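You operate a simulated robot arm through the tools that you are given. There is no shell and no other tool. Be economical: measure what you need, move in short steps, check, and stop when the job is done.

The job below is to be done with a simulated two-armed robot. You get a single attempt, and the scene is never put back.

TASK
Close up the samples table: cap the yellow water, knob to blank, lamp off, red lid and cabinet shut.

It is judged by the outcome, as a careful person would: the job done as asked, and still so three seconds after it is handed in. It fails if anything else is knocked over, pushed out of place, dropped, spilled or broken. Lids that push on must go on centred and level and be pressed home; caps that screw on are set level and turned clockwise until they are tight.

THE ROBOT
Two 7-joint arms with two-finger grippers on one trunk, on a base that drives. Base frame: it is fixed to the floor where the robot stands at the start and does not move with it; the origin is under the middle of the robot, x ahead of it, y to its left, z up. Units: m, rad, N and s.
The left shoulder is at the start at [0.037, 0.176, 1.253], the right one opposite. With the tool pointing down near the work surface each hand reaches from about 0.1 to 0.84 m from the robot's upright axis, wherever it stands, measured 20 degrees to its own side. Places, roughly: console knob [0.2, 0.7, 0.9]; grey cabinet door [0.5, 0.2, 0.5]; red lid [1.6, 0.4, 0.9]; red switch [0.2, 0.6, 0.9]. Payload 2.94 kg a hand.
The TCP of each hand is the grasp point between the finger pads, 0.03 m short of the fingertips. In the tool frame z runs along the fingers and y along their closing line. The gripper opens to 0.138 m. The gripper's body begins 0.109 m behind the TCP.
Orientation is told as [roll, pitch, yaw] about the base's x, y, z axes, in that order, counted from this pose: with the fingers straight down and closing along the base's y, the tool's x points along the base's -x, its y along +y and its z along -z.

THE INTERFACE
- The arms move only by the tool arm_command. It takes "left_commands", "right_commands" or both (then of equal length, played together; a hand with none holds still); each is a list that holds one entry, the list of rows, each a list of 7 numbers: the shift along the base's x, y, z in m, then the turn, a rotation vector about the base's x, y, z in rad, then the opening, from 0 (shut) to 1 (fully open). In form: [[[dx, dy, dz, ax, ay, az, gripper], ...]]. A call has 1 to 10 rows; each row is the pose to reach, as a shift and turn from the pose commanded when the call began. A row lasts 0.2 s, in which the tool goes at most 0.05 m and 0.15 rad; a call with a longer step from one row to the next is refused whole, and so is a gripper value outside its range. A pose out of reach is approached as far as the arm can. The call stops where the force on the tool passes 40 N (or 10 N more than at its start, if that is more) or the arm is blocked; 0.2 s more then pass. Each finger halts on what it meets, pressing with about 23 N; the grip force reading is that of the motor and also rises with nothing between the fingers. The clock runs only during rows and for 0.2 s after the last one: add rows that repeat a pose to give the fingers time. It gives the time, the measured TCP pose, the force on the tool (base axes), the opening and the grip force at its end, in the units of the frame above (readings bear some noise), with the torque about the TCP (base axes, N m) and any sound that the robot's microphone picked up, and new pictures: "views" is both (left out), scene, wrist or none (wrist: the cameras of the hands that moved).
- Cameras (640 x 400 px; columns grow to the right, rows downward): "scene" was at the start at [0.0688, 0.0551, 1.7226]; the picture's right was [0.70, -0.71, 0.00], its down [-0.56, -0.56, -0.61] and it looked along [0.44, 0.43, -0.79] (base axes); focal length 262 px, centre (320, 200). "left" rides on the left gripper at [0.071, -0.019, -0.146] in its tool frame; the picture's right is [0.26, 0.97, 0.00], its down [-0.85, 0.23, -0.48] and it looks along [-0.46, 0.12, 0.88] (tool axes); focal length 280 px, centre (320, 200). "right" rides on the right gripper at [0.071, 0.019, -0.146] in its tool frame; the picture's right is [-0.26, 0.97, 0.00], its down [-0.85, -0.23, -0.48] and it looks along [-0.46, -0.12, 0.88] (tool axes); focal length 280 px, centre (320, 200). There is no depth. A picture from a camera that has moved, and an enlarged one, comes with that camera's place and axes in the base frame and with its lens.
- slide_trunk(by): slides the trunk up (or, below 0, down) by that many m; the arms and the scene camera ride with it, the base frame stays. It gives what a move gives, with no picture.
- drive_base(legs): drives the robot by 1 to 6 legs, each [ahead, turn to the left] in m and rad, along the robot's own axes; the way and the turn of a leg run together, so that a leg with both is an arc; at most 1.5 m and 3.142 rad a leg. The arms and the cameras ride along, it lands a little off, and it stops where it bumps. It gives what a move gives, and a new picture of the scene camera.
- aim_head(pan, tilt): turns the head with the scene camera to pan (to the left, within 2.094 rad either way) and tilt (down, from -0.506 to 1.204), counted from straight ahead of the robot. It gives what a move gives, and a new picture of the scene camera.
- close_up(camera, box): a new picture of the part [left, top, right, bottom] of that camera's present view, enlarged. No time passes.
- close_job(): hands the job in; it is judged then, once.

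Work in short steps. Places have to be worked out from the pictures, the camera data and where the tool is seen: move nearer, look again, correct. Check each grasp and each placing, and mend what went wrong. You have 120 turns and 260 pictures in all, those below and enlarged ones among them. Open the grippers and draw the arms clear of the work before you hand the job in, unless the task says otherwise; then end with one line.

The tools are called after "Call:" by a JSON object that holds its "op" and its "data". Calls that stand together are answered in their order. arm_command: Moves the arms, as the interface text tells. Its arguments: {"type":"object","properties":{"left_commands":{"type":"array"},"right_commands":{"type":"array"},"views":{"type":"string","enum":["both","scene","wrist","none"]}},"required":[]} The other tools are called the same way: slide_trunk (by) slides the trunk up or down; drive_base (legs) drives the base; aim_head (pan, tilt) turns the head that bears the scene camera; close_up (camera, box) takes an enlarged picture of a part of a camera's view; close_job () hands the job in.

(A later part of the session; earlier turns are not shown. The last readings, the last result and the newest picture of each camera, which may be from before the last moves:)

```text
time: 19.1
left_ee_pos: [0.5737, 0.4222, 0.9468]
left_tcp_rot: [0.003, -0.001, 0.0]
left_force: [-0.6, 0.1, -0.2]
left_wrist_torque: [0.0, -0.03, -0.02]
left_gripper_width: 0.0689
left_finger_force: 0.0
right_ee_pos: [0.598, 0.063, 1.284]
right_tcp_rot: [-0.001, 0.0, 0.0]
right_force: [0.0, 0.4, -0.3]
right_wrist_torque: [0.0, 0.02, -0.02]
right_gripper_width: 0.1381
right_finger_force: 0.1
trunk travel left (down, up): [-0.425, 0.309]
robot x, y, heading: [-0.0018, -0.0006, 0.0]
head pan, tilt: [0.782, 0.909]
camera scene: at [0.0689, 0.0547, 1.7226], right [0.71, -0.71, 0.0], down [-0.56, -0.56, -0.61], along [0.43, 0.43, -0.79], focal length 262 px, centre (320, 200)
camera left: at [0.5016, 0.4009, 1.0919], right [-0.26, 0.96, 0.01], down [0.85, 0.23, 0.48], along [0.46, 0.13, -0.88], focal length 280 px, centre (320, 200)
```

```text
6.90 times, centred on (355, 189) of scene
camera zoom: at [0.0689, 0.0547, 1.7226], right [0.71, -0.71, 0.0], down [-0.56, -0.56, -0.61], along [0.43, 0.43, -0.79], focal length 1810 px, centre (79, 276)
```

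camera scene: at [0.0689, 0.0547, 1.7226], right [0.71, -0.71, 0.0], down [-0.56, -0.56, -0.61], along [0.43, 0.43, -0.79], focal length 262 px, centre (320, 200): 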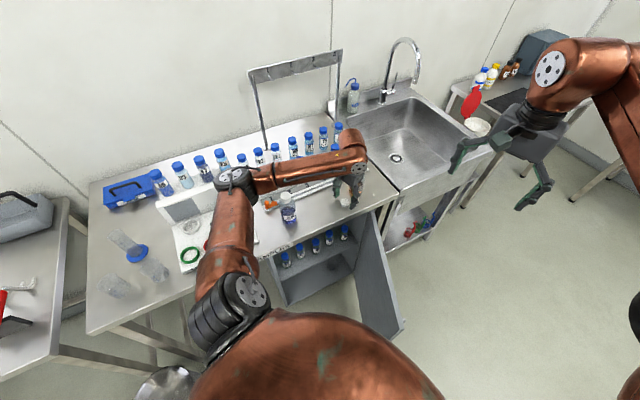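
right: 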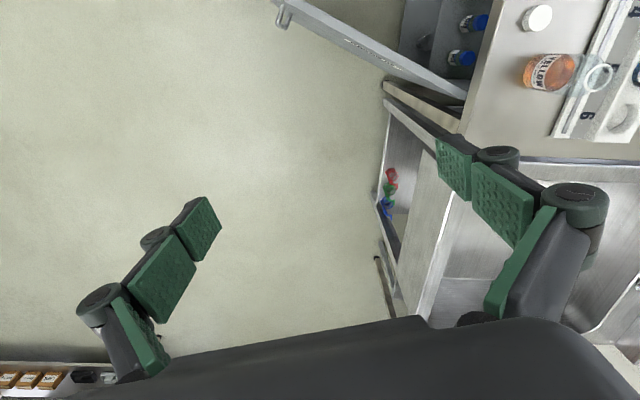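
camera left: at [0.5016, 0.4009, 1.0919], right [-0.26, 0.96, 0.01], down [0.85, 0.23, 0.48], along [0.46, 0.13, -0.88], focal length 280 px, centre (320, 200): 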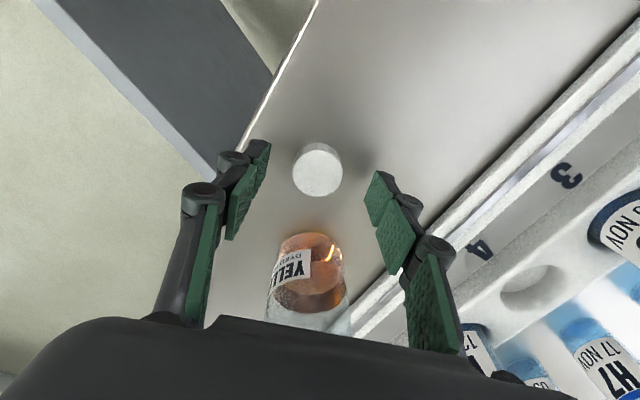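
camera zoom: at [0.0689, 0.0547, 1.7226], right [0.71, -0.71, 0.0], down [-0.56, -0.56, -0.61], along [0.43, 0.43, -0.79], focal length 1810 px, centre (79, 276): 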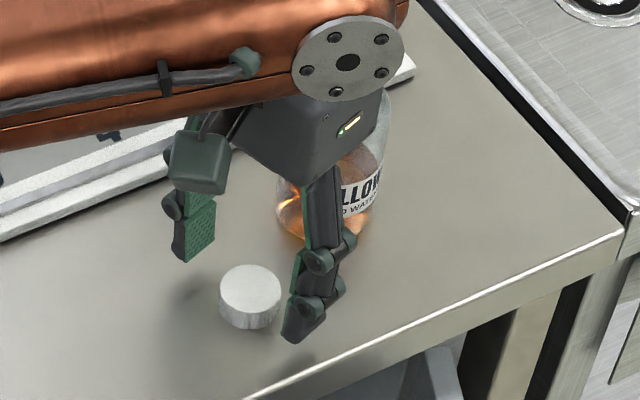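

The cap is centred between the fingers with its top at about 0.911. I'll lower 0.018 and grip it.

Call:
{"op": "arm_command", "data": {"left_commands": [[[0.002, -0.002, -0.01, 0, 0, 0, 0.5], [0.002, -0.002, -0.018, 0, 0, 0, 0.5], [0.002, -0.002, -0.018, 0, 0, 0, 0.35], [0.002, -0.002, -0.018, 0, 0, 0, 0.2], [0.002, -0.002, -0.018, 0, 0, 0, 0.15], [0.002, -0.002, -0.018, 0, 0, 0, 0.15]]], "views": "wrist"}}

Call:
{"op": "close_up", "data": {"camera": "scene", "box": [310, 160, 400, 218]}}

```text
time: 20.5
left_ee_pos: [0.5754, 0.4179, 0.9297]
left_tcp_rot: [0.007, -0.005, 0.0]
left_force: [2.4, -6.5, 12.5]
left_wrist_torque: [-0.39, 0.01, 0.07]
left_gripper_width: 0.0335
left_finger_force: 23.2
right_ee_pos: [0.5961, 0.0612, 1.2843]
right_tcp_rot: [0.0, 0.001, -0.001]
right_force: [-0.8, 0.2, 0.2]
right_wrist_torque: [-0.02, 0.02, 0.03]
right_gripper_width: 0.1382
right_finger_force: 0.1
trunk travel left (down, up): [-0.425, 0.309]
robot x, y, heading: [-0.0037, -0.0039, -0.003]
head pan, tilt: [0.782, 0.909]
camera left: at [0.5038, 0.3966, 1.0749], right [-0.26, 0.96, 0.0], down [0.85, 0.23, 0.48], along [0.46, 0.13, -0.88], focal length 280 px, centre (320, 200)
```

left: 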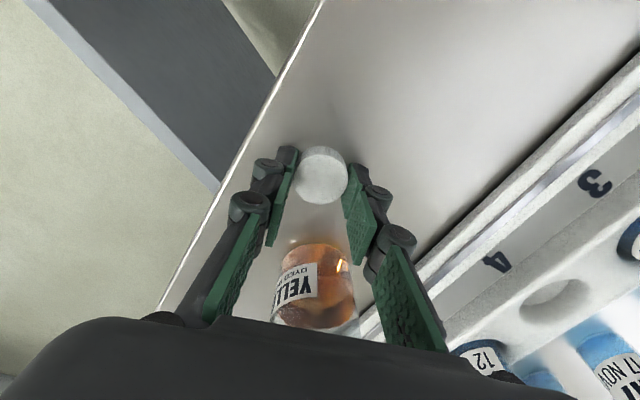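

```text
6.90 times, centred on (355, 189) of scene
camera zoom: at [0.0677, 0.0525, 1.7228], right [0.7, -0.71, 0.0], down [-0.56, -0.56, -0.61], along [0.44, 0.43, -0.79], focal length 1810 px, centre (79, 276)
```

zoom: 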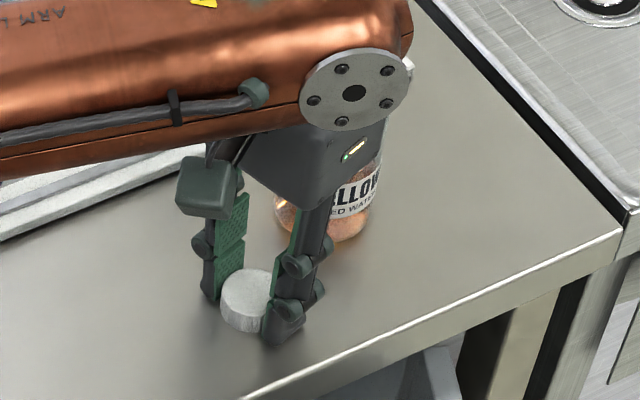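

The cap is gripped, and the fingertips touched the table at z≈0.899. I'll lift straight up.

Call:
{"op": "arm_command", "data": {"left_commands": [[[0, 0, 0.03, 0, 0, 0, 0.15], [0, 0, 0.07, 0, 0, 0, 0.15], [0, 0, 0.11, 0, 0, 0, 0.15], [0, 0, 0.15, 0, 0, 0, 0.15], [-0.02, 0.0, 0.19, 0, 0, 0, 0.15], [-0.02, 0.0, 0.21, 0, 0, 0, 0.15], [-0.02, 0.0, 0.21, 0, 0, 0, 0.15]]]}}

Call:
{"op": "close_up", "data": {"camera": "left", "box": [220, 120, 420, 245]}}

Call:
{"op": "close_up", "data": {"camera": "scene", "box": [310, 130, 410, 194]}}

Call:
{"op": "close_up", "data": {"camera": "right", "box": [440, 0, 640, 125]}}

```text
time: 22.1
left_ee_pos: [0.5552, 0.4209, 1.1376]
left_tcp_rot: [0.005, -0.002, 0.001]
left_force: [0.2, 1.0, 0.5]
left_wrist_torque: [0.0, 0.0, 0.02]
left_gripper_width: 0.0336
left_finger_force: 22.8
right_ee_pos: [0.5976, 0.064, 1.2839]
right_tcp_rot: [-0.001, 0.001, 0.0]
right_force: [0.2, 1.6, -0.1]
right_wrist_torque: [-0.04, 0.0, 0.0]
right_gripper_width: 0.1379
right_finger_force: 0.0
trunk travel left (down, up): [-0.425, 0.309]
robot x, y, heading: [0.0005, 0.001, -0.001]
head pan, tilt: [0.782, 0.909]
camera scene: at [0.0685, 0.0551, 1.7226], right [0.71, -0.71, 0.0], down [-0.56, -0.56, -0.61], along [0.44, 0.43, -0.79], focal length 262 px, centre (320, 200)
camera left: at [0.484, 0.4005, 1.2835], right [-0.26, 0.96, 0.01], down [0.85, 0.23, 0.48], along [0.46, 0.13, -0.88], focal length 280 px, centre (320, 200)
```

scene: 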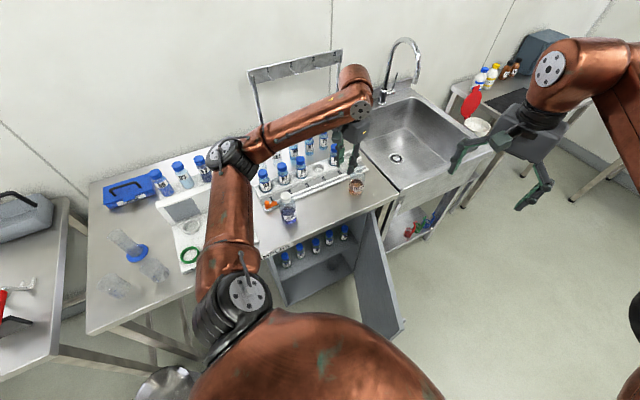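
left: 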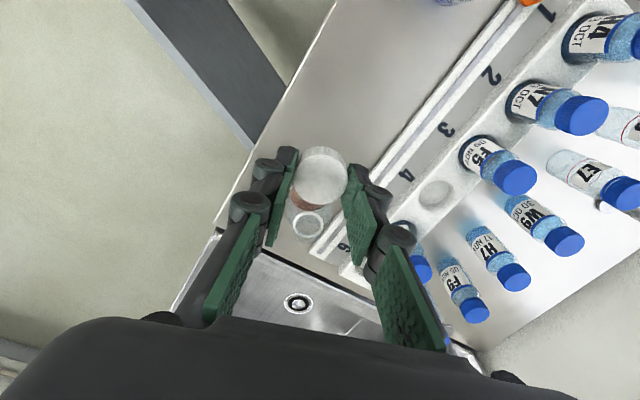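

```text
3.20 times, centred on (320, 182) of left
camera zoom: at [0.484, 0.4005, 1.2835], right [-0.26, 0.96, 0.01], down [0.85, 0.23, 0.48], along [0.46, 0.13, -0.88], focal length 897 px, centre (320, 256)
```

zoom: 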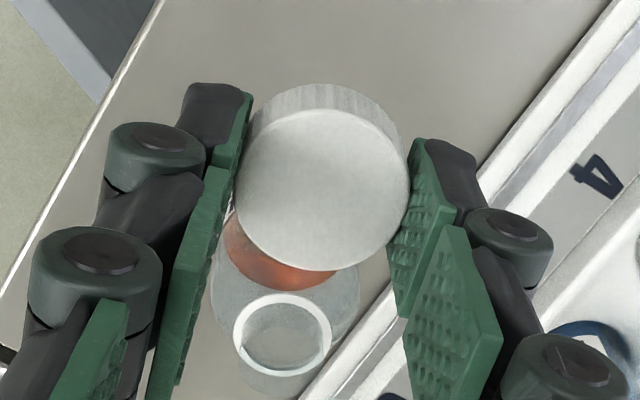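

```text
6.25 times, centred on (360, 162) of scene
camera zoom: at [0.0685, 0.0551, 1.7226], right [0.71, -0.71, 0.0], down [-0.56, -0.56, -0.61], along [0.44, 0.43, -0.79], focal length 1640 px, centre (70, 438)
```

zoom: 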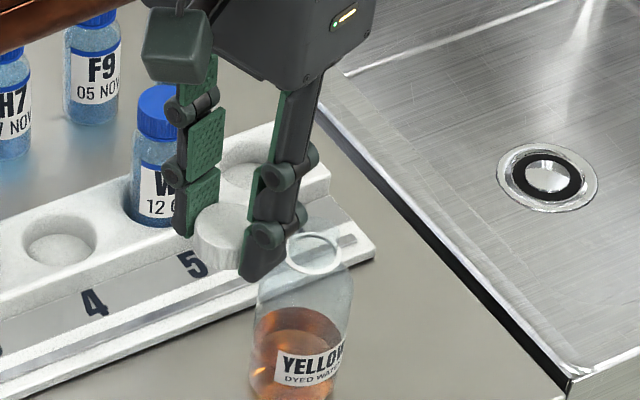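

```text
3.20 times, centred on (540, 62) of right
camera zoom: at [0.5262, 0.0817, 1.4298], right [0.26, 0.97, 0.0], down [0.85, -0.23, 0.48], along [0.46, -0.12, -0.88], focal length 897 px, centre (-384, 640)
```

zoom: 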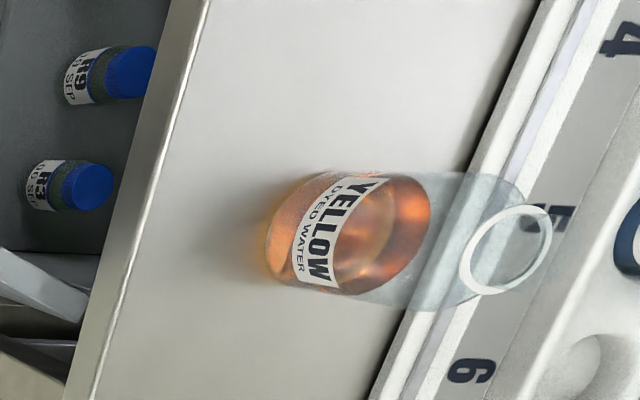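

Triangulating from three cameras puts the bottle neck rim at about (0.657, 0.435, 1.02), with a body of about 0.056. I'll hold the bottle with the right hand from the table's front while the left screws the cap. First I'll shift the left hand back and yaw the right by 60°.

Call:
{"op": "arm_command", "data": {"left_commands": [[[0.005, 0.02, 0.01, 0, 0, 0, 0.15], [0.01, 0.04, 0.02, 0, 0, 0, 0.15], [0.02, 0.06, 0.03, 0, 0, 0, 0.15], [0.03, 0.08, 0.04, 0, 0, 0, 0.15], [0.04, 0.1, 0.05, 0, 0, 0, 0.15], [0.045, 0.12, 0.06, 0, 0, 0, 0.15], [0.045, 0.13, 0.06, 0, 0, 0, 0.15], [0.045, 0.13, 0.06, 0, 0, 0, 0.15]]], "right_commands": [[[-0.01, 0, 0, 0, 0, 0.14, 0.8], [-0.02, 0, 0, 0, 0, 0.28, 0.8], [-0.03, 0, 0, 0, 0, 0.42, 0.8], [-0.04, 0, 0, 0, 0, 0.56, 0.8], [-0.05, 0, 0, 0, 0, 0.7, 0.8], [-0.06, 0, 0, 0, 0, 0.84, 0.8], [-0.06, 0, 0, 0, 0, 0.98, 0.8], [-0.06, 0, 0, 0, 0, 1.047, 0.8]]]}}

```text
time: 23.9
left_ee_pos: [0.6002, 0.551, 1.2]
left_tcp_rot: [0.006, -0.003, 0.002]
left_force: [-0.5, 0.2, 0.9]
left_wrist_torque: [0.01, -0.04, 0.01]
left_gripper_width: 0.0334
left_finger_force: 22.9
right_ee_pos: [0.5066, 0.0612, 1.2759]
right_tcp_rot: [0.0, -0.001, 1.046]
right_force: [-0.4, -0.1, 0.3]
right_wrist_torque: [0.0, -0.01, -0.04]
right_gripper_width: 0.1105
right_finger_force: 0.0
right hand out of reach, approached as far as the arm can: row 7, 8
trunk travel left (down, up): [-0.425, 0.309]
robot x, y, heading: [-0.0012, -0.0017, -0.002]
head pan, tilt: [0.782, 0.909]
camera scene: at [0.0678, 0.0542, 1.7227], right [0.71, -0.71, 0.0], down [-0.56, -0.56, -0.61], along [0.44, 0.43, -0.79], focal length 262 px, centre (320, 200)
camera right: at [0.4546, 0.0086, 1.4226], right [-0.7, 0.71, 0.0], down [0.62, 0.62, 0.48], along [0.34, 0.34, -0.88], focal length 280 px, centre (320, 200)
camera left: at [0.5274, 0.5298, 1.3446], right [-0.26, 0.96, 0.01], down [0.85, 0.23, 0.48], along [0.46, 0.13, -0.88], focal length 280 px, centre (320, 200)
```

scene: 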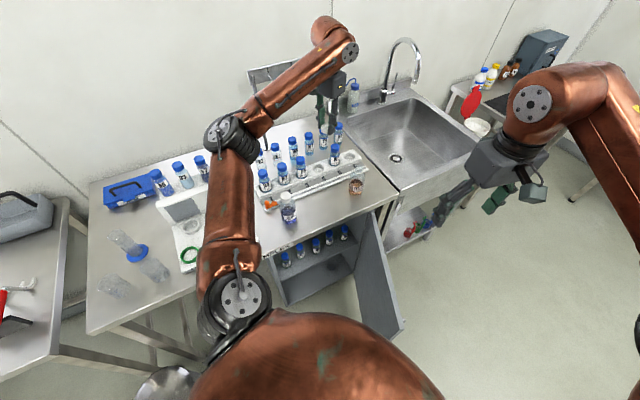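
right: 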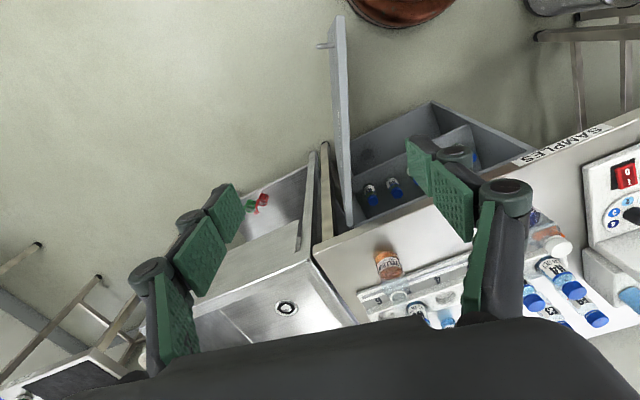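
left: 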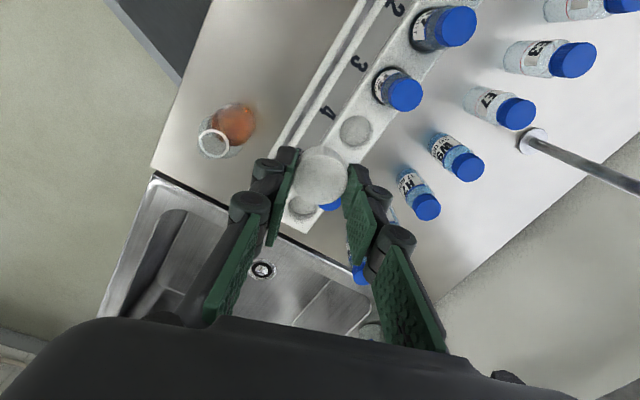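

After an out-of-reach row, the measured pose becomes the commanded one, as it did on the left earlier. Now I'll tilt the right hand 55° so it approaches the bottle from the table's front edge, moving to a stand-off about 0.16 m from the bottle.

Call:
{"op": "arm_command", "data": {"right_commands": [[[0.009, 0.026, -0.025, 0.0918, -0.053, 0, 0.75], [0.018, 0.052, -0.05, 0.1836, -0.106, 0, 0.7], [0.027, 0.078, -0.075, 0.2754, -0.159, 0, 0.7], [0.036, 0.104, -0.1, 0.3672, -0.212, 0, 0.7], [0.045, 0.13, -0.125, 0.459, -0.265, 0, 0.7], [0.054, 0.156, -0.15, 0.5508, -0.318, 0, 0.7], [0.063, 0.182, -0.175, 0.6426, -0.371, 0, 0.7], [0.072, 0.208, -0.2, 0.7344, -0.424, 0, 0.7], [0.081, 0.234, -0.225, 0.8314, -0.48, 0, 0.7], [0.085, 0.26, -0.24, 0.8314, -0.48, 0, 0.7]]]}}

```text
time: 26.1
left_ee_pos: [0.6002, 0.553, 1.1972]
left_tcp_rot: [0.007, -0.002, 0.004]
left_force: [0.1, 0.9, 0.0]
left_wrist_torque: [-0.04, 0.02, -0.01]
left_gripper_width: 0.0337
left_finger_force: 22.8
right_ee_pos: [0.5941, 0.3262, 1.0334]
right_tcp_rot: [0.001, -0.959, 1.05]
right_force: [-0.2, 0.1, 0.3]
right_wrist_torque: [-0.06, 0.02, 0.0]
right_gripper_width: 0.0965
right_finger_force: 0.0
trunk travel left (down, up): [-0.425, 0.309]
robot x, y, heading: [0.001, 0.0001, -0.005]
head pan, tilt: [0.782, 0.909]
camera scene: at [0.069, 0.0573, 1.7226], right [0.71, -0.71, 0.0], down [-0.56, -0.56, -0.61], along [0.43, 0.43, -0.79], focal length 262 px, centre (320, 200)
camera right: at [0.4965, 0.1964, 1.0604], right [-0.76, 0.61, 0.21], down [0.25, -0.03, 0.97], along [0.6, 0.79, -0.13], focal length 280 px, centre (320, 200)
```

scene: 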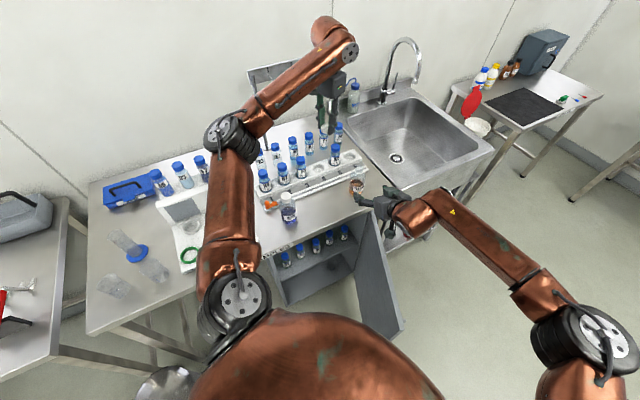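
right: 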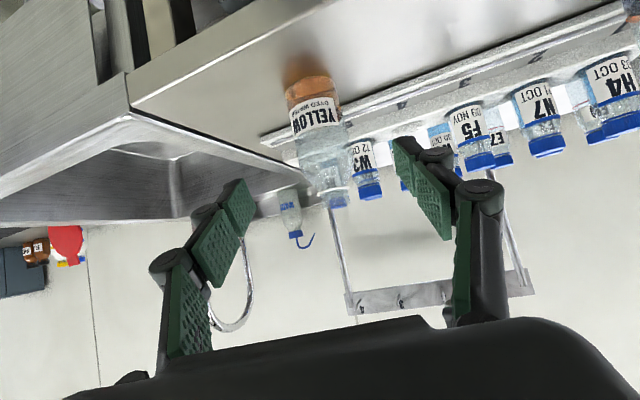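

The bottle lines up between the right fingers. I'll advance two thirds of the way and check.

Call:
{"op": "arm_command", "data": {"right_commands": [[[0.013, 0.022, -0.02, 0, 0, 0, 0.7], [0.026, 0.044, -0.04, 0, 0, 0, 0.7], [0.04, 0.068, -0.06, 0, 0, 0, 0.7], [0.04, 0.068, -0.06, 0, 0, 0, 0.7]]]}}

Call:
{"op": "close_up", "data": {"camera": "scene", "box": [320, 160, 420, 224]}}

```text
time: 27.1
left_ee_pos: [0.6011, 0.5514, 1.1983]
left_tcp_rot: [0.005, -0.001, 0.002]
left_force: [-0.7, 0.2, 0.1]
left_wrist_torque: [0.01, -0.01, 0.0]
left_gripper_width: 0.0335
left_finger_force: 22.9
right_ee_pos: [0.6291, 0.3835, 0.9822]
right_tcp_rot: [-0.001, -0.96, 1.049]
right_force: [0.4, 0.3, 0.1]
right_wrist_torque: [-0.01, 0.05, -0.04]
right_gripper_width: 0.0968
right_finger_force: 0.0
right hand out of reach, approached as far as the arm can: row 3, 4
trunk travel left (down, up): [-0.425, 0.309]
robot x, y, heading: [0.0003, -0.0036, -0.002]
head pan, tilt: [0.782, 0.909]
camera scene: at [0.0689, 0.0549, 1.7226], right [0.71, -0.71, 0.0], down [-0.56, -0.56, -0.61], along [0.44, 0.43, -0.79], focal length 262 px, centre (320, 200)
camera right: at [0.5329, 0.2534, 1.0082], right [-0.76, 0.61, 0.21], down [0.25, -0.03, 0.97], along [0.6, 0.79, -0.13], focal length 280 px, centre (320, 200)
```

scene: 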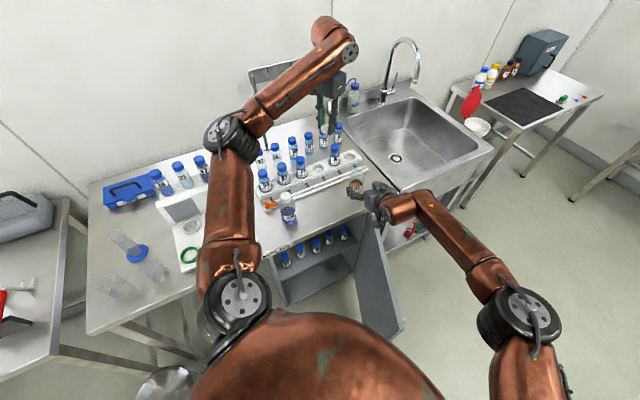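
right: 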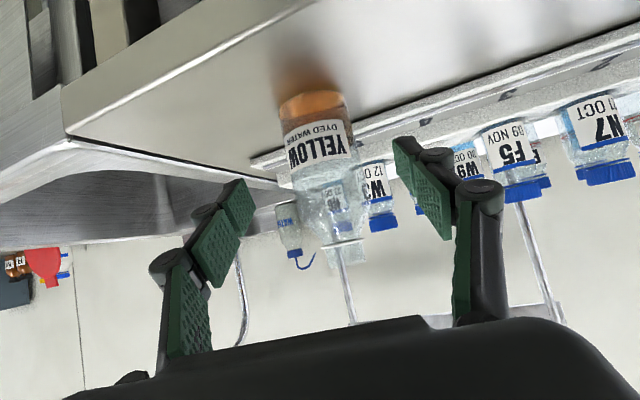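

```text
6.25 times, centred on (370, 192) of scene
camera zoom: at [0.0689, 0.0549, 1.7226], right [0.71, -0.71, 0.0], down [-0.56, -0.56, -0.61], along [0.44, 0.43, -0.79], focal length 1640 px, centre (8, 250)
```

zoom: 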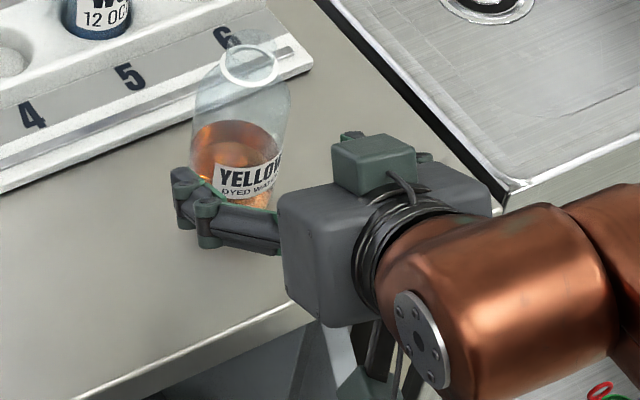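

The right arm is at its reach limit here, so I'll close the cabinet door first, with the right hand, and then turn the base to face the table for capping. The door's free top corner is near (0.394, -0.004, 0.80) and the hinge near (0.69, 0.35). I'll back the right hand off and untilt it.

Call:
{"op": "arm_command", "data": {"right_commands": [[[-0.012, -0.022, 0.018, 0, 0, 0, 0.7], [-0.025, -0.045, 0.036, -0.0918, 0.053, 0, 0.7], [-0.035, -0.07, 0.054, -0.1836, 0.106, 0, 0.5], [-0.035, -0.1, 0.07, -0.2754, 0.159, 0, 0.3], [-0.035, -0.13, 0.085, -0.3672, 0.212, 0, 0.1], [-0.03, -0.16, 0.1, -0.459, 0.265, 0, 0], [-0.03, -0.19, 0.11, -0.5508, 0.318, 0, 0], [-0.03, -0.21, 0.118, -0.6426, 0.371, 0, 0], [-0.03, -0.234, 0.118, -0.7344, 0.424, 0, 0], [-0.03, -0.25, 0.118, -0.8314, 0.48, 0, 0]]]}}

```text
time: 29.3
left_ee_pos: [0.5994, 0.5595, 1.1954]
left_tcp_rot: [0.001, 0.0, 0.004]
left_force: [-0.6, 1.4, -0.4]
left_wrist_torque: [-0.11, 0.0, -0.01]
left_gripper_width: 0.0334
left_finger_force: 23.0
right_ee_pos: [0.5929, 0.0783, 1.0742]
right_tcp_rot: [0.072, -0.212, 0.91]
right_force: [0.3, -0.2, 0.3]
right_wrist_torque: [-0.11, 0.0, -0.01]
right_gripper_width: 0.0
right_finger_force: 22.7
right hand out of reach, approached as far as the arm can: row 6, 7, 8, 9, 10
trunk travel left (down, up): [-0.425, 0.309]
robot x, y, heading: [0.0041, -0.0031, 0.0]
head pan, tilt: [0.782, 0.909]
camera scene: at [0.0701, 0.0642, 1.7225], right [0.71, -0.71, 0.0], down [-0.56, -0.56, -0.61], along [0.43, 0.43, -0.79], focal length 262 px, centre (320, 200)
camera right: at [0.5236, 0.0037, 1.2033], right [-0.61, 0.78, 0.12], down [0.66, 0.42, 0.63], along [0.44, 0.46, -0.77], focal length 280 px, centre (320, 200)
```

scene: 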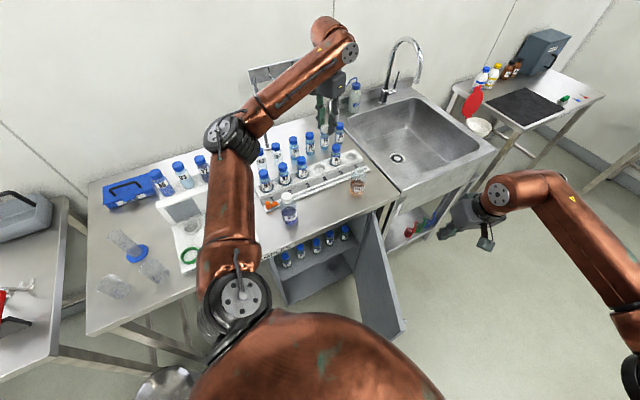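
right: 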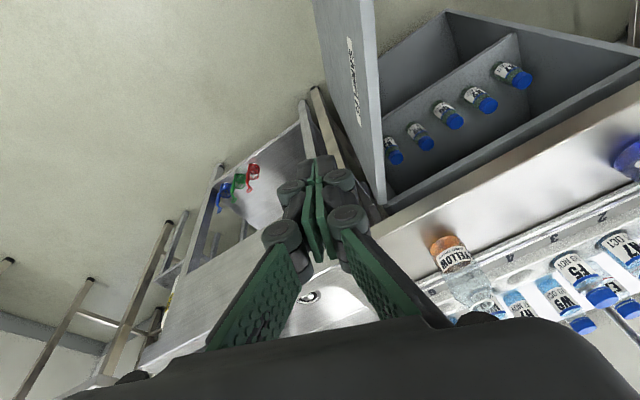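

The hand still has a small leftover tilt. I'll square the tool to yaw 0 pointing down and place it outside the door face, above door-top height.

Call:
{"op": "arm_command", "data": {"right_commands": [[[0, -0.01, 0, -0.0234, 0.0234, -0.13, 0], [0, -0.02, 0, -0.0468, 0.0468, -0.26, 0], [0, -0.03, 0, -0.0702, 0.0702, -0.39, 0], [-0.01, -0.04, -0.01, -0.0936, 0.0936, -0.52, 0], [-0.02, -0.05, -0.03, -0.117, 0.117, -0.65, 0], [-0.03, -0.06, -0.06, -0.1405, 0.1405, -0.78, 0], [-0.035, -0.07, -0.09, -0.164, 0.164, -0.91, 0], [-0.035, -0.08, -0.12, -0.164, 0.164, -0.91, 0]]]}}

```text
time: 31.1
left_ee_pos: [0.6001, 0.5505, 1.1995]
left_tcp_rot: [0.007, -0.001, 0.002]
left_force: [-0.5, -0.7, 1.1]
left_wrist_torque: [0.03, 0.01, -0.02]
left_gripper_width: 0.0337
left_finger_force: 23.0
right_ee_pos: [0.5561, -0.011, 0.9524]
right_tcp_rot: [-0.001, -0.005, 0.0]
right_force: [0.7, -1.0, 0.4]
right_wrist_torque: [-0.01, 0.01, 0.01]
right_gripper_width: 0.0001
right_finger_force: 22.7
trunk travel left (down, up): [-0.425, 0.309]
robot x, y, heading: [-0.001, 0.0021, 0.001]
head pan, tilt: [0.782, 0.909]
camera scene: at [0.069, 0.0534, 1.7226], right [0.71, -0.71, 0.0], down [-0.56, -0.56, -0.61], along [0.43, 0.43, -0.79], focal length 262 px, centre (320, 200)
camera right: at [0.4835, 0.0077, 1.0985], right [0.26, 0.97, 0.0], down [0.85, -0.23, 0.48], along [0.46, -0.12, -0.88], focal length 280 px, centre (320, 200)
```

scene: 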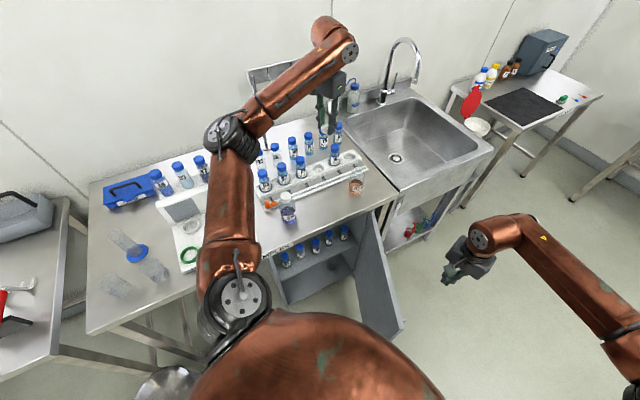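
right: 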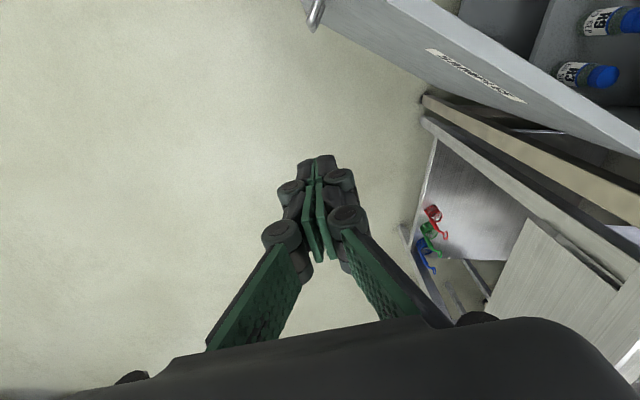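

The door's outer face is to the tool's upper right. I'll move alongside it and descend so the fingers overlap the door by about 8 cm with the hand body above the door top.

Call:
{"op": "arm_command", "data": {"right_commands": [[[0.005, 0.03, -0.03, 0, 0, 0, 0], [0.009, 0.06, -0.06, 0, 0, 0, 0], [0.009, 0.071, -0.1, 0, 0, 0, 0], [0.009, 0.071, -0.145, 0, 0, 0, 0], [0.009, 0.071, -0.19, 0, 0, 0, 0], [0.009, 0.071, -0.205, 0, 0, 0, 0], [0.009, 0.071, -0.205, 0, 0, 0, 0]]]}}

```text
time: 32.7
left_ee_pos: [0.6001, 0.5516, 1.1983]
left_tcp_rot: [0.004, -0.002, 0.001]
left_force: [0.1, 0.7, 0.2]
left_wrist_torque: [0.01, 0.0, 0.01]
left_gripper_width: 0.0338
left_finger_force: 22.8
right_ee_pos: [0.565, 0.0607, 0.7525]
right_tcp_rot: [0.0, -0.005, 0.002]
right_force: [0.1, -0.3, -0.4]
right_wrist_torque: [0.02, 0.0, 0.0]
right_gripper_width: 0.0002
right_finger_force: 22.6
trunk travel left (down, up): [-0.425, 0.309]
robot x, y, heading: [-0.0042, -0.001, -0.003]
head pan, tilt: [0.782, 0.909]
camera scene: at [0.069, 0.0548, 1.7226], right [0.71, -0.71, 0.0], down [-0.56, -0.56, -0.61], along [0.43, 0.43, -0.79], focal length 262 px, centre (320, 200)
camera right: at [0.4935, 0.078, 0.8992], right [0.26, 0.97, 0.0], down [0.85, -0.23, 0.48], along [0.46, -0.12, -0.88], focal length 280 px, centre (320, 200)
```

scene: 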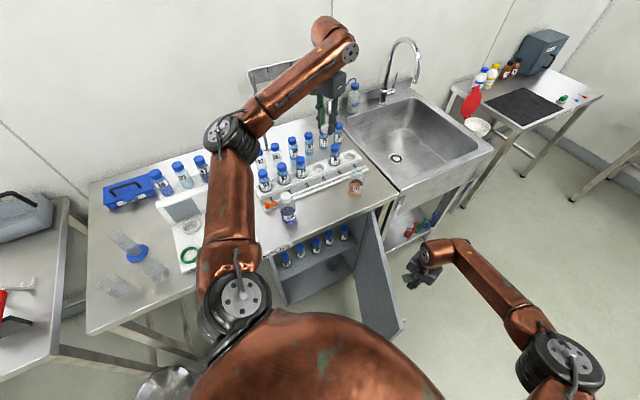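
right: 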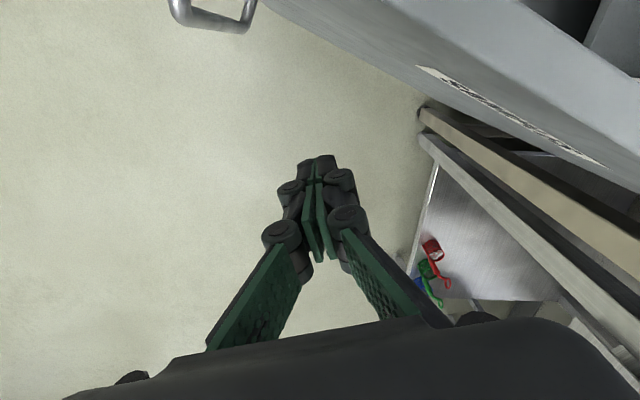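

The fingers are clear beside the door. I'll push along the arc around the hinge.

Call:
{"op": "arm_command", "data": {"right_commands": [[[-0.02, 0.03, 0, 0, 0, 0, 0], [-0.04, 0.062, 0, 0, 0, 0, 0], [-0.06, 0.08, 0, 0, 0, 0, 0], [-0.077, 0.094, 0, 0, 0, 0, 0], [-0.093, 0.112, 0, 0, 0, 0, 0], [-0.1075, 0.132, 0, 0, 0, 0, 0], [-0.12, 0.153, 0, 0, 0, 0, 0], [-0.131, 0.174, 0, 0, 0, 0, 0]]]}}

```text
time: 34.5
left_ee_pos: [0.5987, 0.5528, 1.1985]
left_tcp_rot: [0.005, -0.002, 0.002]
left_force: [0.2, 1.3, 0.0]
left_wrist_torque: [-0.05, 0.01, -0.02]
left_gripper_width: 0.0334
left_finger_force: 22.7
right_ee_pos: [0.4369, 0.2363, 0.749]
right_tcp_rot: [-0.002, -0.006, 0.0]
right_force: [0.1, 0.1, -0.3]
right_wrist_torque: [-0.03, 0.0, 0.01]
right_gripper_width: 0.0001
right_finger_force: 23.4
trunk travel left (down, up): [-0.425, 0.309]
robot x, y, heading: [-0.0013, -0.0026, 0.0]
head pan, tilt: [0.782, 0.909]
camera scene: at [0.0685, 0.0565, 1.7226], right [0.71, -0.71, 0.0], down [-0.56, -0.56, -0.61], along [0.44, 0.43, -0.79], focal length 262 px, centre (320, 200)
camera right: at [0.3641, 0.2557, 0.8938], right [0.26, 0.97, 0.0], down [0.85, -0.23, 0.48], along [0.46, -0.13, -0.88], focal length 280 px, centre (320, 200)
```

scene: 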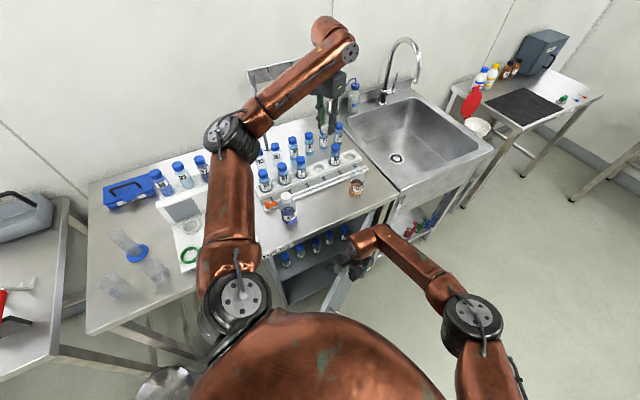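
right: 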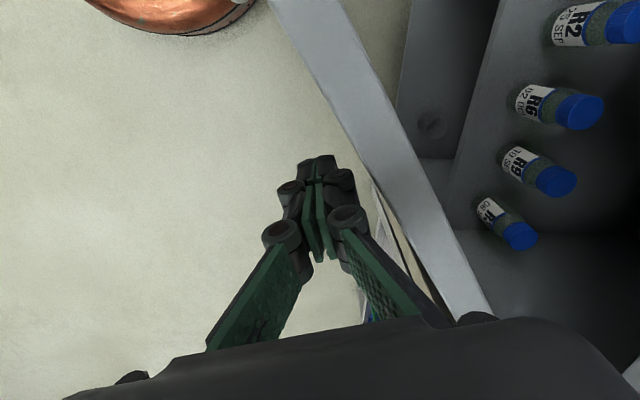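

The door follows. I'll continue, tilting the fingers forward and going lower so that only the tips lead under the table's overhang.

Call:
{"op": "arm_command", "data": {"right_commands": [[[0, 0, -0.01, 0.13, 0, 0, 0], [0, 0, -0.02, 0.26, 0, 0, 0], [0, -0.005, -0.035, 0.39, 0, 0, 0], [-0.005, 0, -0.05, 0.52, 0, 0, 0], [-0.01, 0.01, -0.06, 0.65, 0, 0, 0], [-0.012, 0.03, -0.07, 0.78, 0, 0, 0], [-0.014, 0.055, -0.07, 0.9, 0, 0, 0], [-0.016, 0.085, -0.07, 0.9, 0, 0, 0], [-0.017, 0.115, -0.07, 0.9, 0, 0, 0], [-0.017, 0.135, -0.07, 0.9, 0, 0, 0]]]}}

```text
time: 36.7
left_ee_pos: [0.5991, 0.5524, 1.1971]
left_tcp_rot: [0.006, -0.003, 0.001]
left_force: [-0.3, 0.0, 1.0]
left_wrist_torque: [-0.01, 0.01, 0.0]
left_gripper_width: 0.0333
left_finger_force: 23.1
right_ee_pos: [0.4173, 0.3706, 0.6765]
right_tcp_rot: [0.9, -0.003, -0.004]
right_force: [0.5, -0.1, 0.1]
right_wrist_torque: [0.0, 0.05, 0.0]
right_gripper_width: 0.0002
right_finger_force: 22.5
trunk travel left (down, up): [-0.425, 0.309]
robot x, y, heading: [-0.0009, -0.0008, -0.003]
head pan, tilt: [0.782, 0.909]
camera scene: at [0.0688, 0.056, 1.7226], right [0.71, -0.71, 0.0], down [-0.56, -0.56, -0.61], along [0.44, 0.43, -0.79], focal length 262 px, centre (320, 200)
camera right: at [0.3459, 0.2685, 0.7835], right [0.26, 0.6, 0.76], down [0.85, -0.52, 0.12], along [0.46, 0.61, -0.64], focal length 280 px, centre (320, 200)
```

scene: 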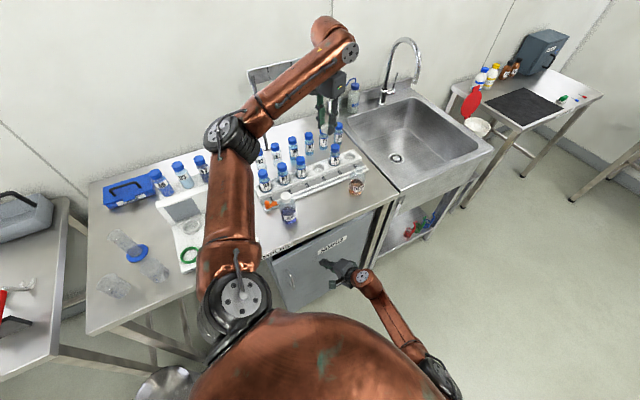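
right: 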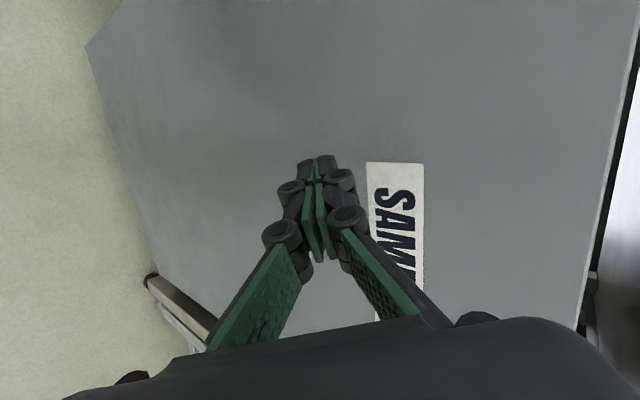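

Nearly closed. I'll keep pushing gently until it resists.

Call:
{"op": "arm_command", "data": {"right_commands": [[[0.003, 0.015, 0, 0, 0, 0, 0], [0.006, 0.03, 0, 0, 0, 0, 0], [0.009, 0.045, 0, 0, 0, 0, 0], [0.012, 0.06, 0, 0, 0, 0, 0], [0.015, 0.075, 0, 0, 0, 0, 0], [0.018, 0.09, 0, 0, 0, 0, 0]]]}}

Call:
{"op": "close_up", "data": {"camera": "scene", "box": [250, 200, 420, 320]}}

```text
time: 38.3
left_ee_pos: [0.5996, 0.552, 1.1986]
left_tcp_rot: [0.008, -0.001, 0.001]
left_force: [-0.1, 0.2, 0.5]
left_wrist_torque: [0.0, 0.01, 0.01]
left_gripper_width: 0.0337
left_finger_force: 22.7
right_ee_pos: [0.4673, 0.3549, 0.6648]
right_tcp_rot: [0.827, -0.029, -0.069]
right_force: [0.6, -0.9, 0.2]
right_wrist_torque: [-0.01, 0.05, -0.01]
right_gripper_width: 0.0
right_finger_force: 23.1
right hand out of reach, approached as far as the arm can: row 1, 2, 3, 4, 5, 6
trunk travel left (down, up): [-0.425, 0.309]
robot x, y, heading: [-0.0013, -0.0024, -0.002]
head pan, tilt: [0.782, 0.909]
stopped in row 6 (right hand): the arm was blocked; the commanded pose is now the measured one
camera scene: at [0.0689, 0.0548, 1.7226], right [0.71, -0.71, 0.0], down [-0.56, -0.56, -0.61], along [0.43, 0.43, -0.79], focal length 262 px, centre (320, 200)
camera right: at [0.3869, 0.2654, 0.7755], right [0.28, 0.64, 0.72], down [0.81, -0.56, 0.18], along [0.52, 0.53, -0.67], focal length 280 px, centre (320, 200)
```

scene: 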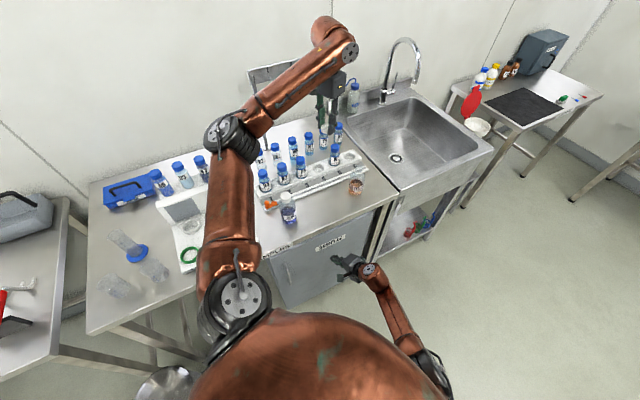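
right: 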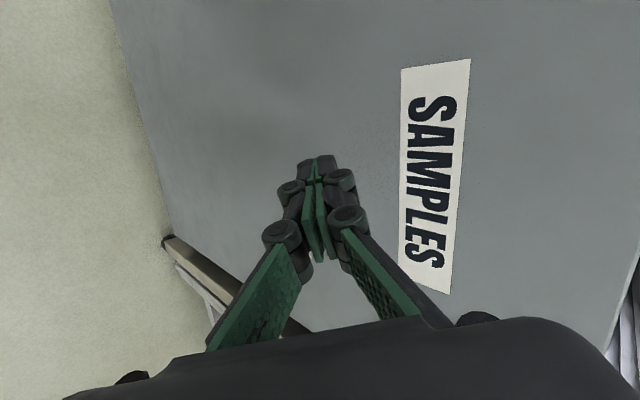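

```text
3.33 times, centred on (335, 260) of scene
camera zoom: at [0.0689, 0.0548, 1.7226], right [0.71, -0.71, 0.0], down [-0.56, -0.56, -0.61], along [0.43, 0.43, -0.79], focal length 875 px, centre (270, 0)
```

zoom: 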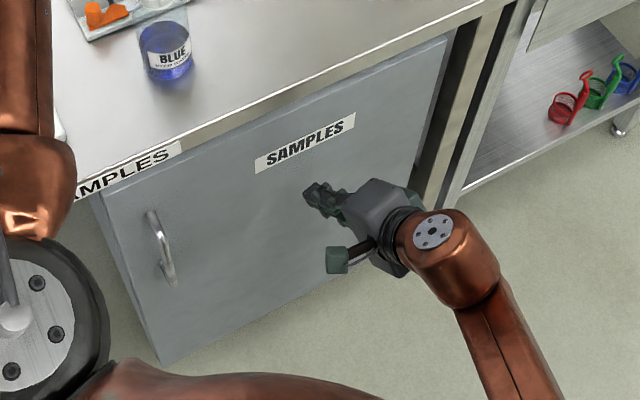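

The right arm has hit a joint limit before the door is fully home. I'll retract both hands, then turn the base left to face the table squarely, which suits both the door and the capping.

Call:
{"op": "arm_command", "data": {"left_commands": [[[-0.015, -0.015, 0.01, 0, 0, 0, 0.15], [-0.03, -0.03, 0.02, 0, 0, 0, 0.15], [-0.045, -0.045, 0.03, 0, 0, 0, 0.15], [-0.06, -0.06, 0.04, 0, 0, 0, 0.15], [-0.075, -0.075, 0.05, 0, 0, 0, 0.15], [-0.09, -0.09, 0.06, 0, 0, 0, 0.15], [-0.105, -0.105, 0.06, 0, 0, 0, 0.15], [-0.12, -0.12, 0.06, 0, 0, 0, 0.15], [-0.13, -0.13, 0.06, 0, 0, 0, 0.15], [-0.14, -0.14, 0.06, 0, 0, 0, 0.15]]], "right_commands": [[[0, -0.03, 0, -0.08, 0.003, 0.007, 0], [0, -0.07, 0.01, -0.17, 0.006, 0.014, 0], [0, -0.11, 0.03, -0.26, 0.009, 0.021, 0], [0, -0.15, 0.05, -0.35, 0.012, 0.028, 0], [0, -0.19, 0.07, -0.44, 0.016, 0.036, 0], [0, -0.22, 0.1, -0.53, 0.02, 0.044, 0], [0, -0.25, 0.13, -0.62, 0.022, 0.052, 0], [0, -0.27, 0.17, -0.71, 0.026, 0.06, 0], [0, -0.29, 0.21, -0.827, 0.03, 0.07, 0], [0, -0.3, 0.25, -0.827, 0.03, 0.07, 0]]]}}

```text
time: 40.5
left_ee_pos: [0.4587, 0.4096, 1.261]
left_tcp_rot: [0.008, -0.002, 0.002]
left_force: [-0.6, 0.7, -0.5]
left_wrist_torque: [0.04, -0.04, 0.03]
left_gripper_width: 0.0333
left_finger_force: 22.5
right_ee_pos: [0.4612, 0.0541, 0.9148]
right_tcp_rot: [-0.001, -0.012, 0.027]
right_force: [-0.4, -0.3, -0.1]
right_wrist_torque: [0.0, -0.03, -0.01]
right_gripper_width: 0.0001
right_finger_force: 22.3
trunk travel left (down, up): [-0.425, 0.309]
robot x, y, heading: [-0.0029, 0.0015, 0.002]
head pan, tilt: [0.782, 0.909]
camera scene: at [0.0671, 0.053, 1.7228], right [0.71, -0.71, 0.0], down [-0.56, -0.56, -0.61], along [0.44, 0.43, -0.79], focal length 262 px, centre (320, 200)
camera right: at [0.3882, 0.0687, 1.0599], right [0.23, 0.97, 0.0], down [0.85, -0.21, 0.49], along [0.47, -0.11, -0.87], focal length 280 px, centre (320, 200)
camera left: at [0.3864, 0.3883, 1.4054], right [-0.26, 0.96, 0.01], down [0.85, 0.23, 0.48], along [0.46, 0.13, -0.88], focal length 280 px, centre (320, 200)
```

scene: 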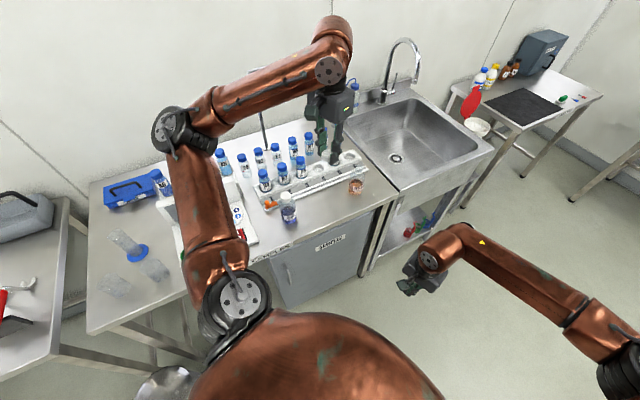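
right: 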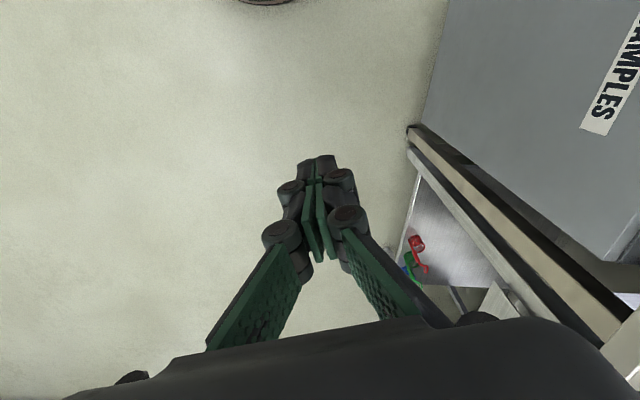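
left: 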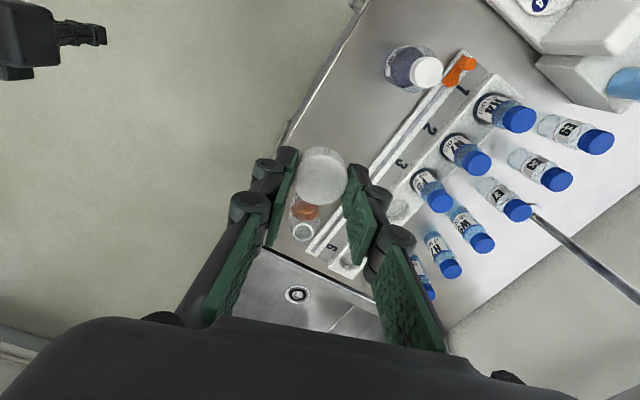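

I'll raise the right hand above table height before turning.

Call:
{"op": "arm_command", "data": {"right_commands": [[[0, 0, 0.05, 0, 0, 0, 0], [0, 0, 0.1, 0, 0, 0, 0], [0, 0, 0.15, 0, 0, 0, 0], [0, 0, 0.2, 0, 0, 0, 0], [0, 0, 0.24, 0, 0, 0, 0]]], "views": "none"}}

Call:
{"op": "drive_base", "data": {"legs": [[0, 0.7]]}}

```text
time: 41.7
left_ee_pos: [0.4601, 0.4111, 1.2587]
left_tcp_rot: [0.006, -0.004, 0.002]
left_force: [-0.9, 0.1, -0.6]
left_wrist_torque: [0.0, 0.03, 0.01]
left_gripper_width: 0.0335
left_finger_force: 22.8
right_ee_pos: [0.464, 0.0554, 1.1579]
right_tcp_rot: [0.002, -0.012, 0.028]
right_force: [-0.3, 0.0, -0.4]
right_wrist_torque: [-0.03, -0.02, 0.02]
right_gripper_width: 0.0002
right_finger_force: 23.7
trunk travel left (down, up): [-0.425, 0.309]
robot x, y, heading: [-0.0023, 0.0001, 0.001]
head pan, tilt: [0.782, 0.909]
```

```text
time: 44.0
left_ee_pos: [0.0792, 0.611, 1.2598]
left_tcp_rot: [0.005, -0.002, 0.715]
left_force: [0.2, 0.2, -0.5]
left_wrist_torque: [0.0, 0.01, 0.0]
left_gripper_width: 0.0334
left_finger_force: 22.7
right_ee_pos: [0.3145, 0.346, 1.1578]
right_tcp_rot: [0.002, -0.012, 0.739]
right_force: [-0.7, 0.7, 0.1]
right_wrist_torque: [0.01, -0.01, 0.0]
right_gripper_width: 0.0
right_finger_force: 22.6
trunk travel left (down, up): [-0.425, 0.309]
robot x, y, heading: [0.0027, 0.0014, 0.715]
head pan, tilt: [0.782, 0.909]
camera scene: at [0.0167, 0.0863, 1.7226], right [1.0, -0.08, 0.0], down [-0.06, -0.79, -0.61], along [0.05, 0.61, -0.79], focal length 262 px, centre (320, 200)
```

scene: 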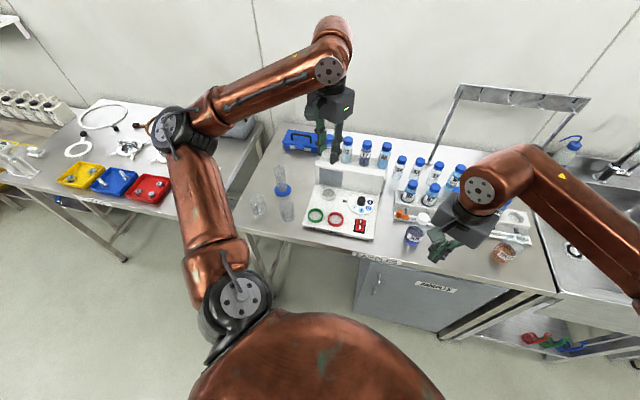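

The turn landed cleanly. I'll aim the head straight ahead and inspect the door.

Call:
{"op": "aim_head", "data": {"pan": 0.1, "tilt": 0.95}}

Call:
{"op": "close_up", "data": {"camera": "scene", "box": [180, 200, 400, 340]}}

```text
time: 45.1
left_ee_pos: [0.0786, 0.6116, 1.259]
left_tcp_rot: [0.005, -0.001, 0.716]
left_force: [0.1, -0.5, 0.0]
left_wrist_torque: [-0.02, 0.05, -0.03]
left_gripper_width: 0.0337
left_finger_force: 22.5
right_ee_pos: [0.314, 0.345, 1.1566]
right_tcp_rot: [0.001, -0.011, 0.739]
right_force: [0.2, 0.2, 0.3]
right_wrist_torque: [0.01, -0.02, 0.01]
right_gripper_width: 0.0
right_finger_force: 23.1
trunk travel left (down, up): [-0.425, 0.309]
robot x, y, heading: [0.0027, -0.0008, 0.713]
head pan, tilt: [0.099, 0.949]
camera scene: at [0.0611, 0.0645, 1.7197], right [0.73, -0.69, 0.0], down [-0.56, -0.59, -0.58], along [0.4, 0.42, -0.81], focal length 262 px, centre (320, 200)
```

scene: 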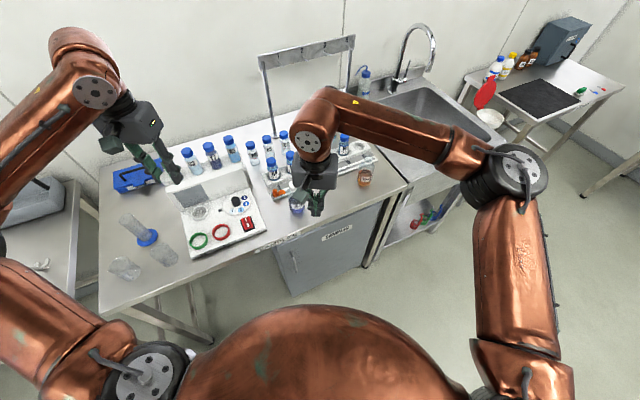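

```text
2.86 times, centred on (290, 270) of scene
camera zoom: at [0.0611, 0.0645, 1.7197], right [0.73, -0.69, 0.0], down [-0.56, -0.59, -0.58], along [0.4, 0.42, -0.81], focal length 750 px, centre (406, 0)
```

zoom: 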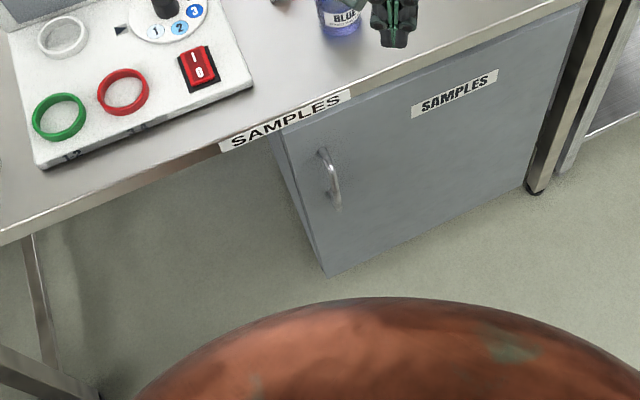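

The door may still be slightly ajar at its left edge. I'll bring the right hand back, tilt its fingers forward 0.6 rad, and lower it in front of the door's handle side.

Call:
{"op": "arm_command", "data": {"right_commands": [[[-0.02, -0.02, 0, 0.0674, -0.0739, 0, 0], [-0.04, -0.04, -0.01, 0.1348, -0.1478, 0, 0], [-0.06, -0.05, -0.04, 0.2022, -0.2217, 0, 0], [-0.065, -0.055, -0.08, 0.2696, -0.2956, 0, 0], [-0.065, -0.055, -0.12, 0.337, -0.3695, 0, 0], [-0.065, -0.055, -0.165, 0.4044, -0.4434, 0, 0], [-0.065, -0.055, -0.21, 0.4044, -0.4434, 0, 0], [-0.065, -0.055, -0.25, 0.4044, -0.4434, 0, 0]]]}}

```text
time: 46.9
left_ee_pos: [0.0784, 0.6106, 1.2581]
left_tcp_rot: [0.006, 0.001, 0.714]
left_force: [0.4, -0.2, -0.1]
left_wrist_torque: [-0.01, -0.03, -0.01]
left_gripper_width: 0.0337
left_finger_force: 22.6
right_ee_pos: [0.2482, 0.2907, 0.9053]
right_tcp_rot: [0.0, -0.615, 0.74]
right_force: [-0.7, -0.6, -0.2]
right_wrist_torque: [0.0, 0.01, -0.02]
right_gripper_width: 0.0
right_finger_force: 22.9
trunk travel left (down, up): [-0.425, 0.309]
robot x, y, heading: [-0.0001, 0.0008, 0.711]
head pan, tilt: [0.099, 0.949]
camera scene: at [0.0604, 0.0653, 1.7197], right [0.73, -0.69, 0.0], down [-0.56, -0.59, -0.58], along [0.4, 0.42, -0.81], focal length 262 px, centre (320, 200)
camera right: at [0.1297, 0.2083, 0.9844], right [-0.49, 0.86, 0.15], down [0.47, 0.11, 0.88], along [0.73, 0.5, -0.45], focal length 280 px, centre (320, 200)
```

scene: 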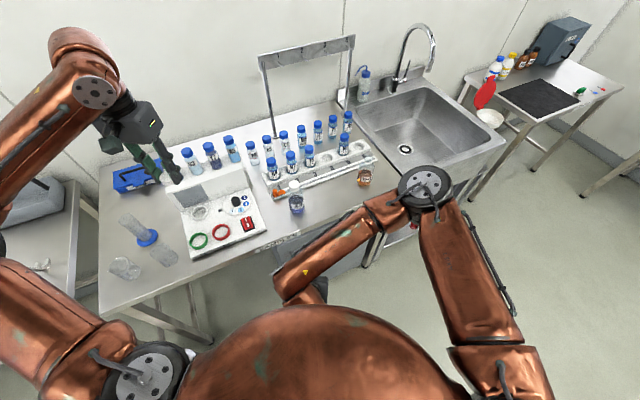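
right: 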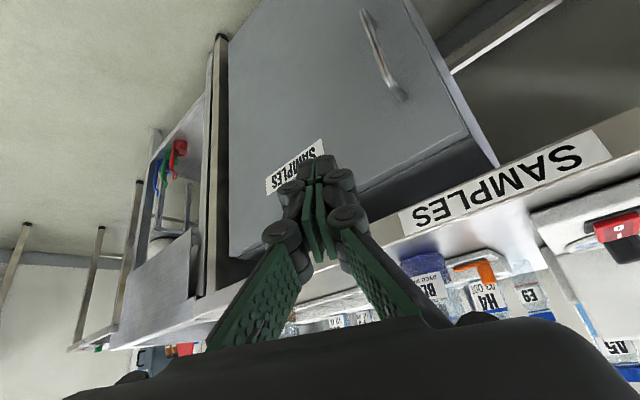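

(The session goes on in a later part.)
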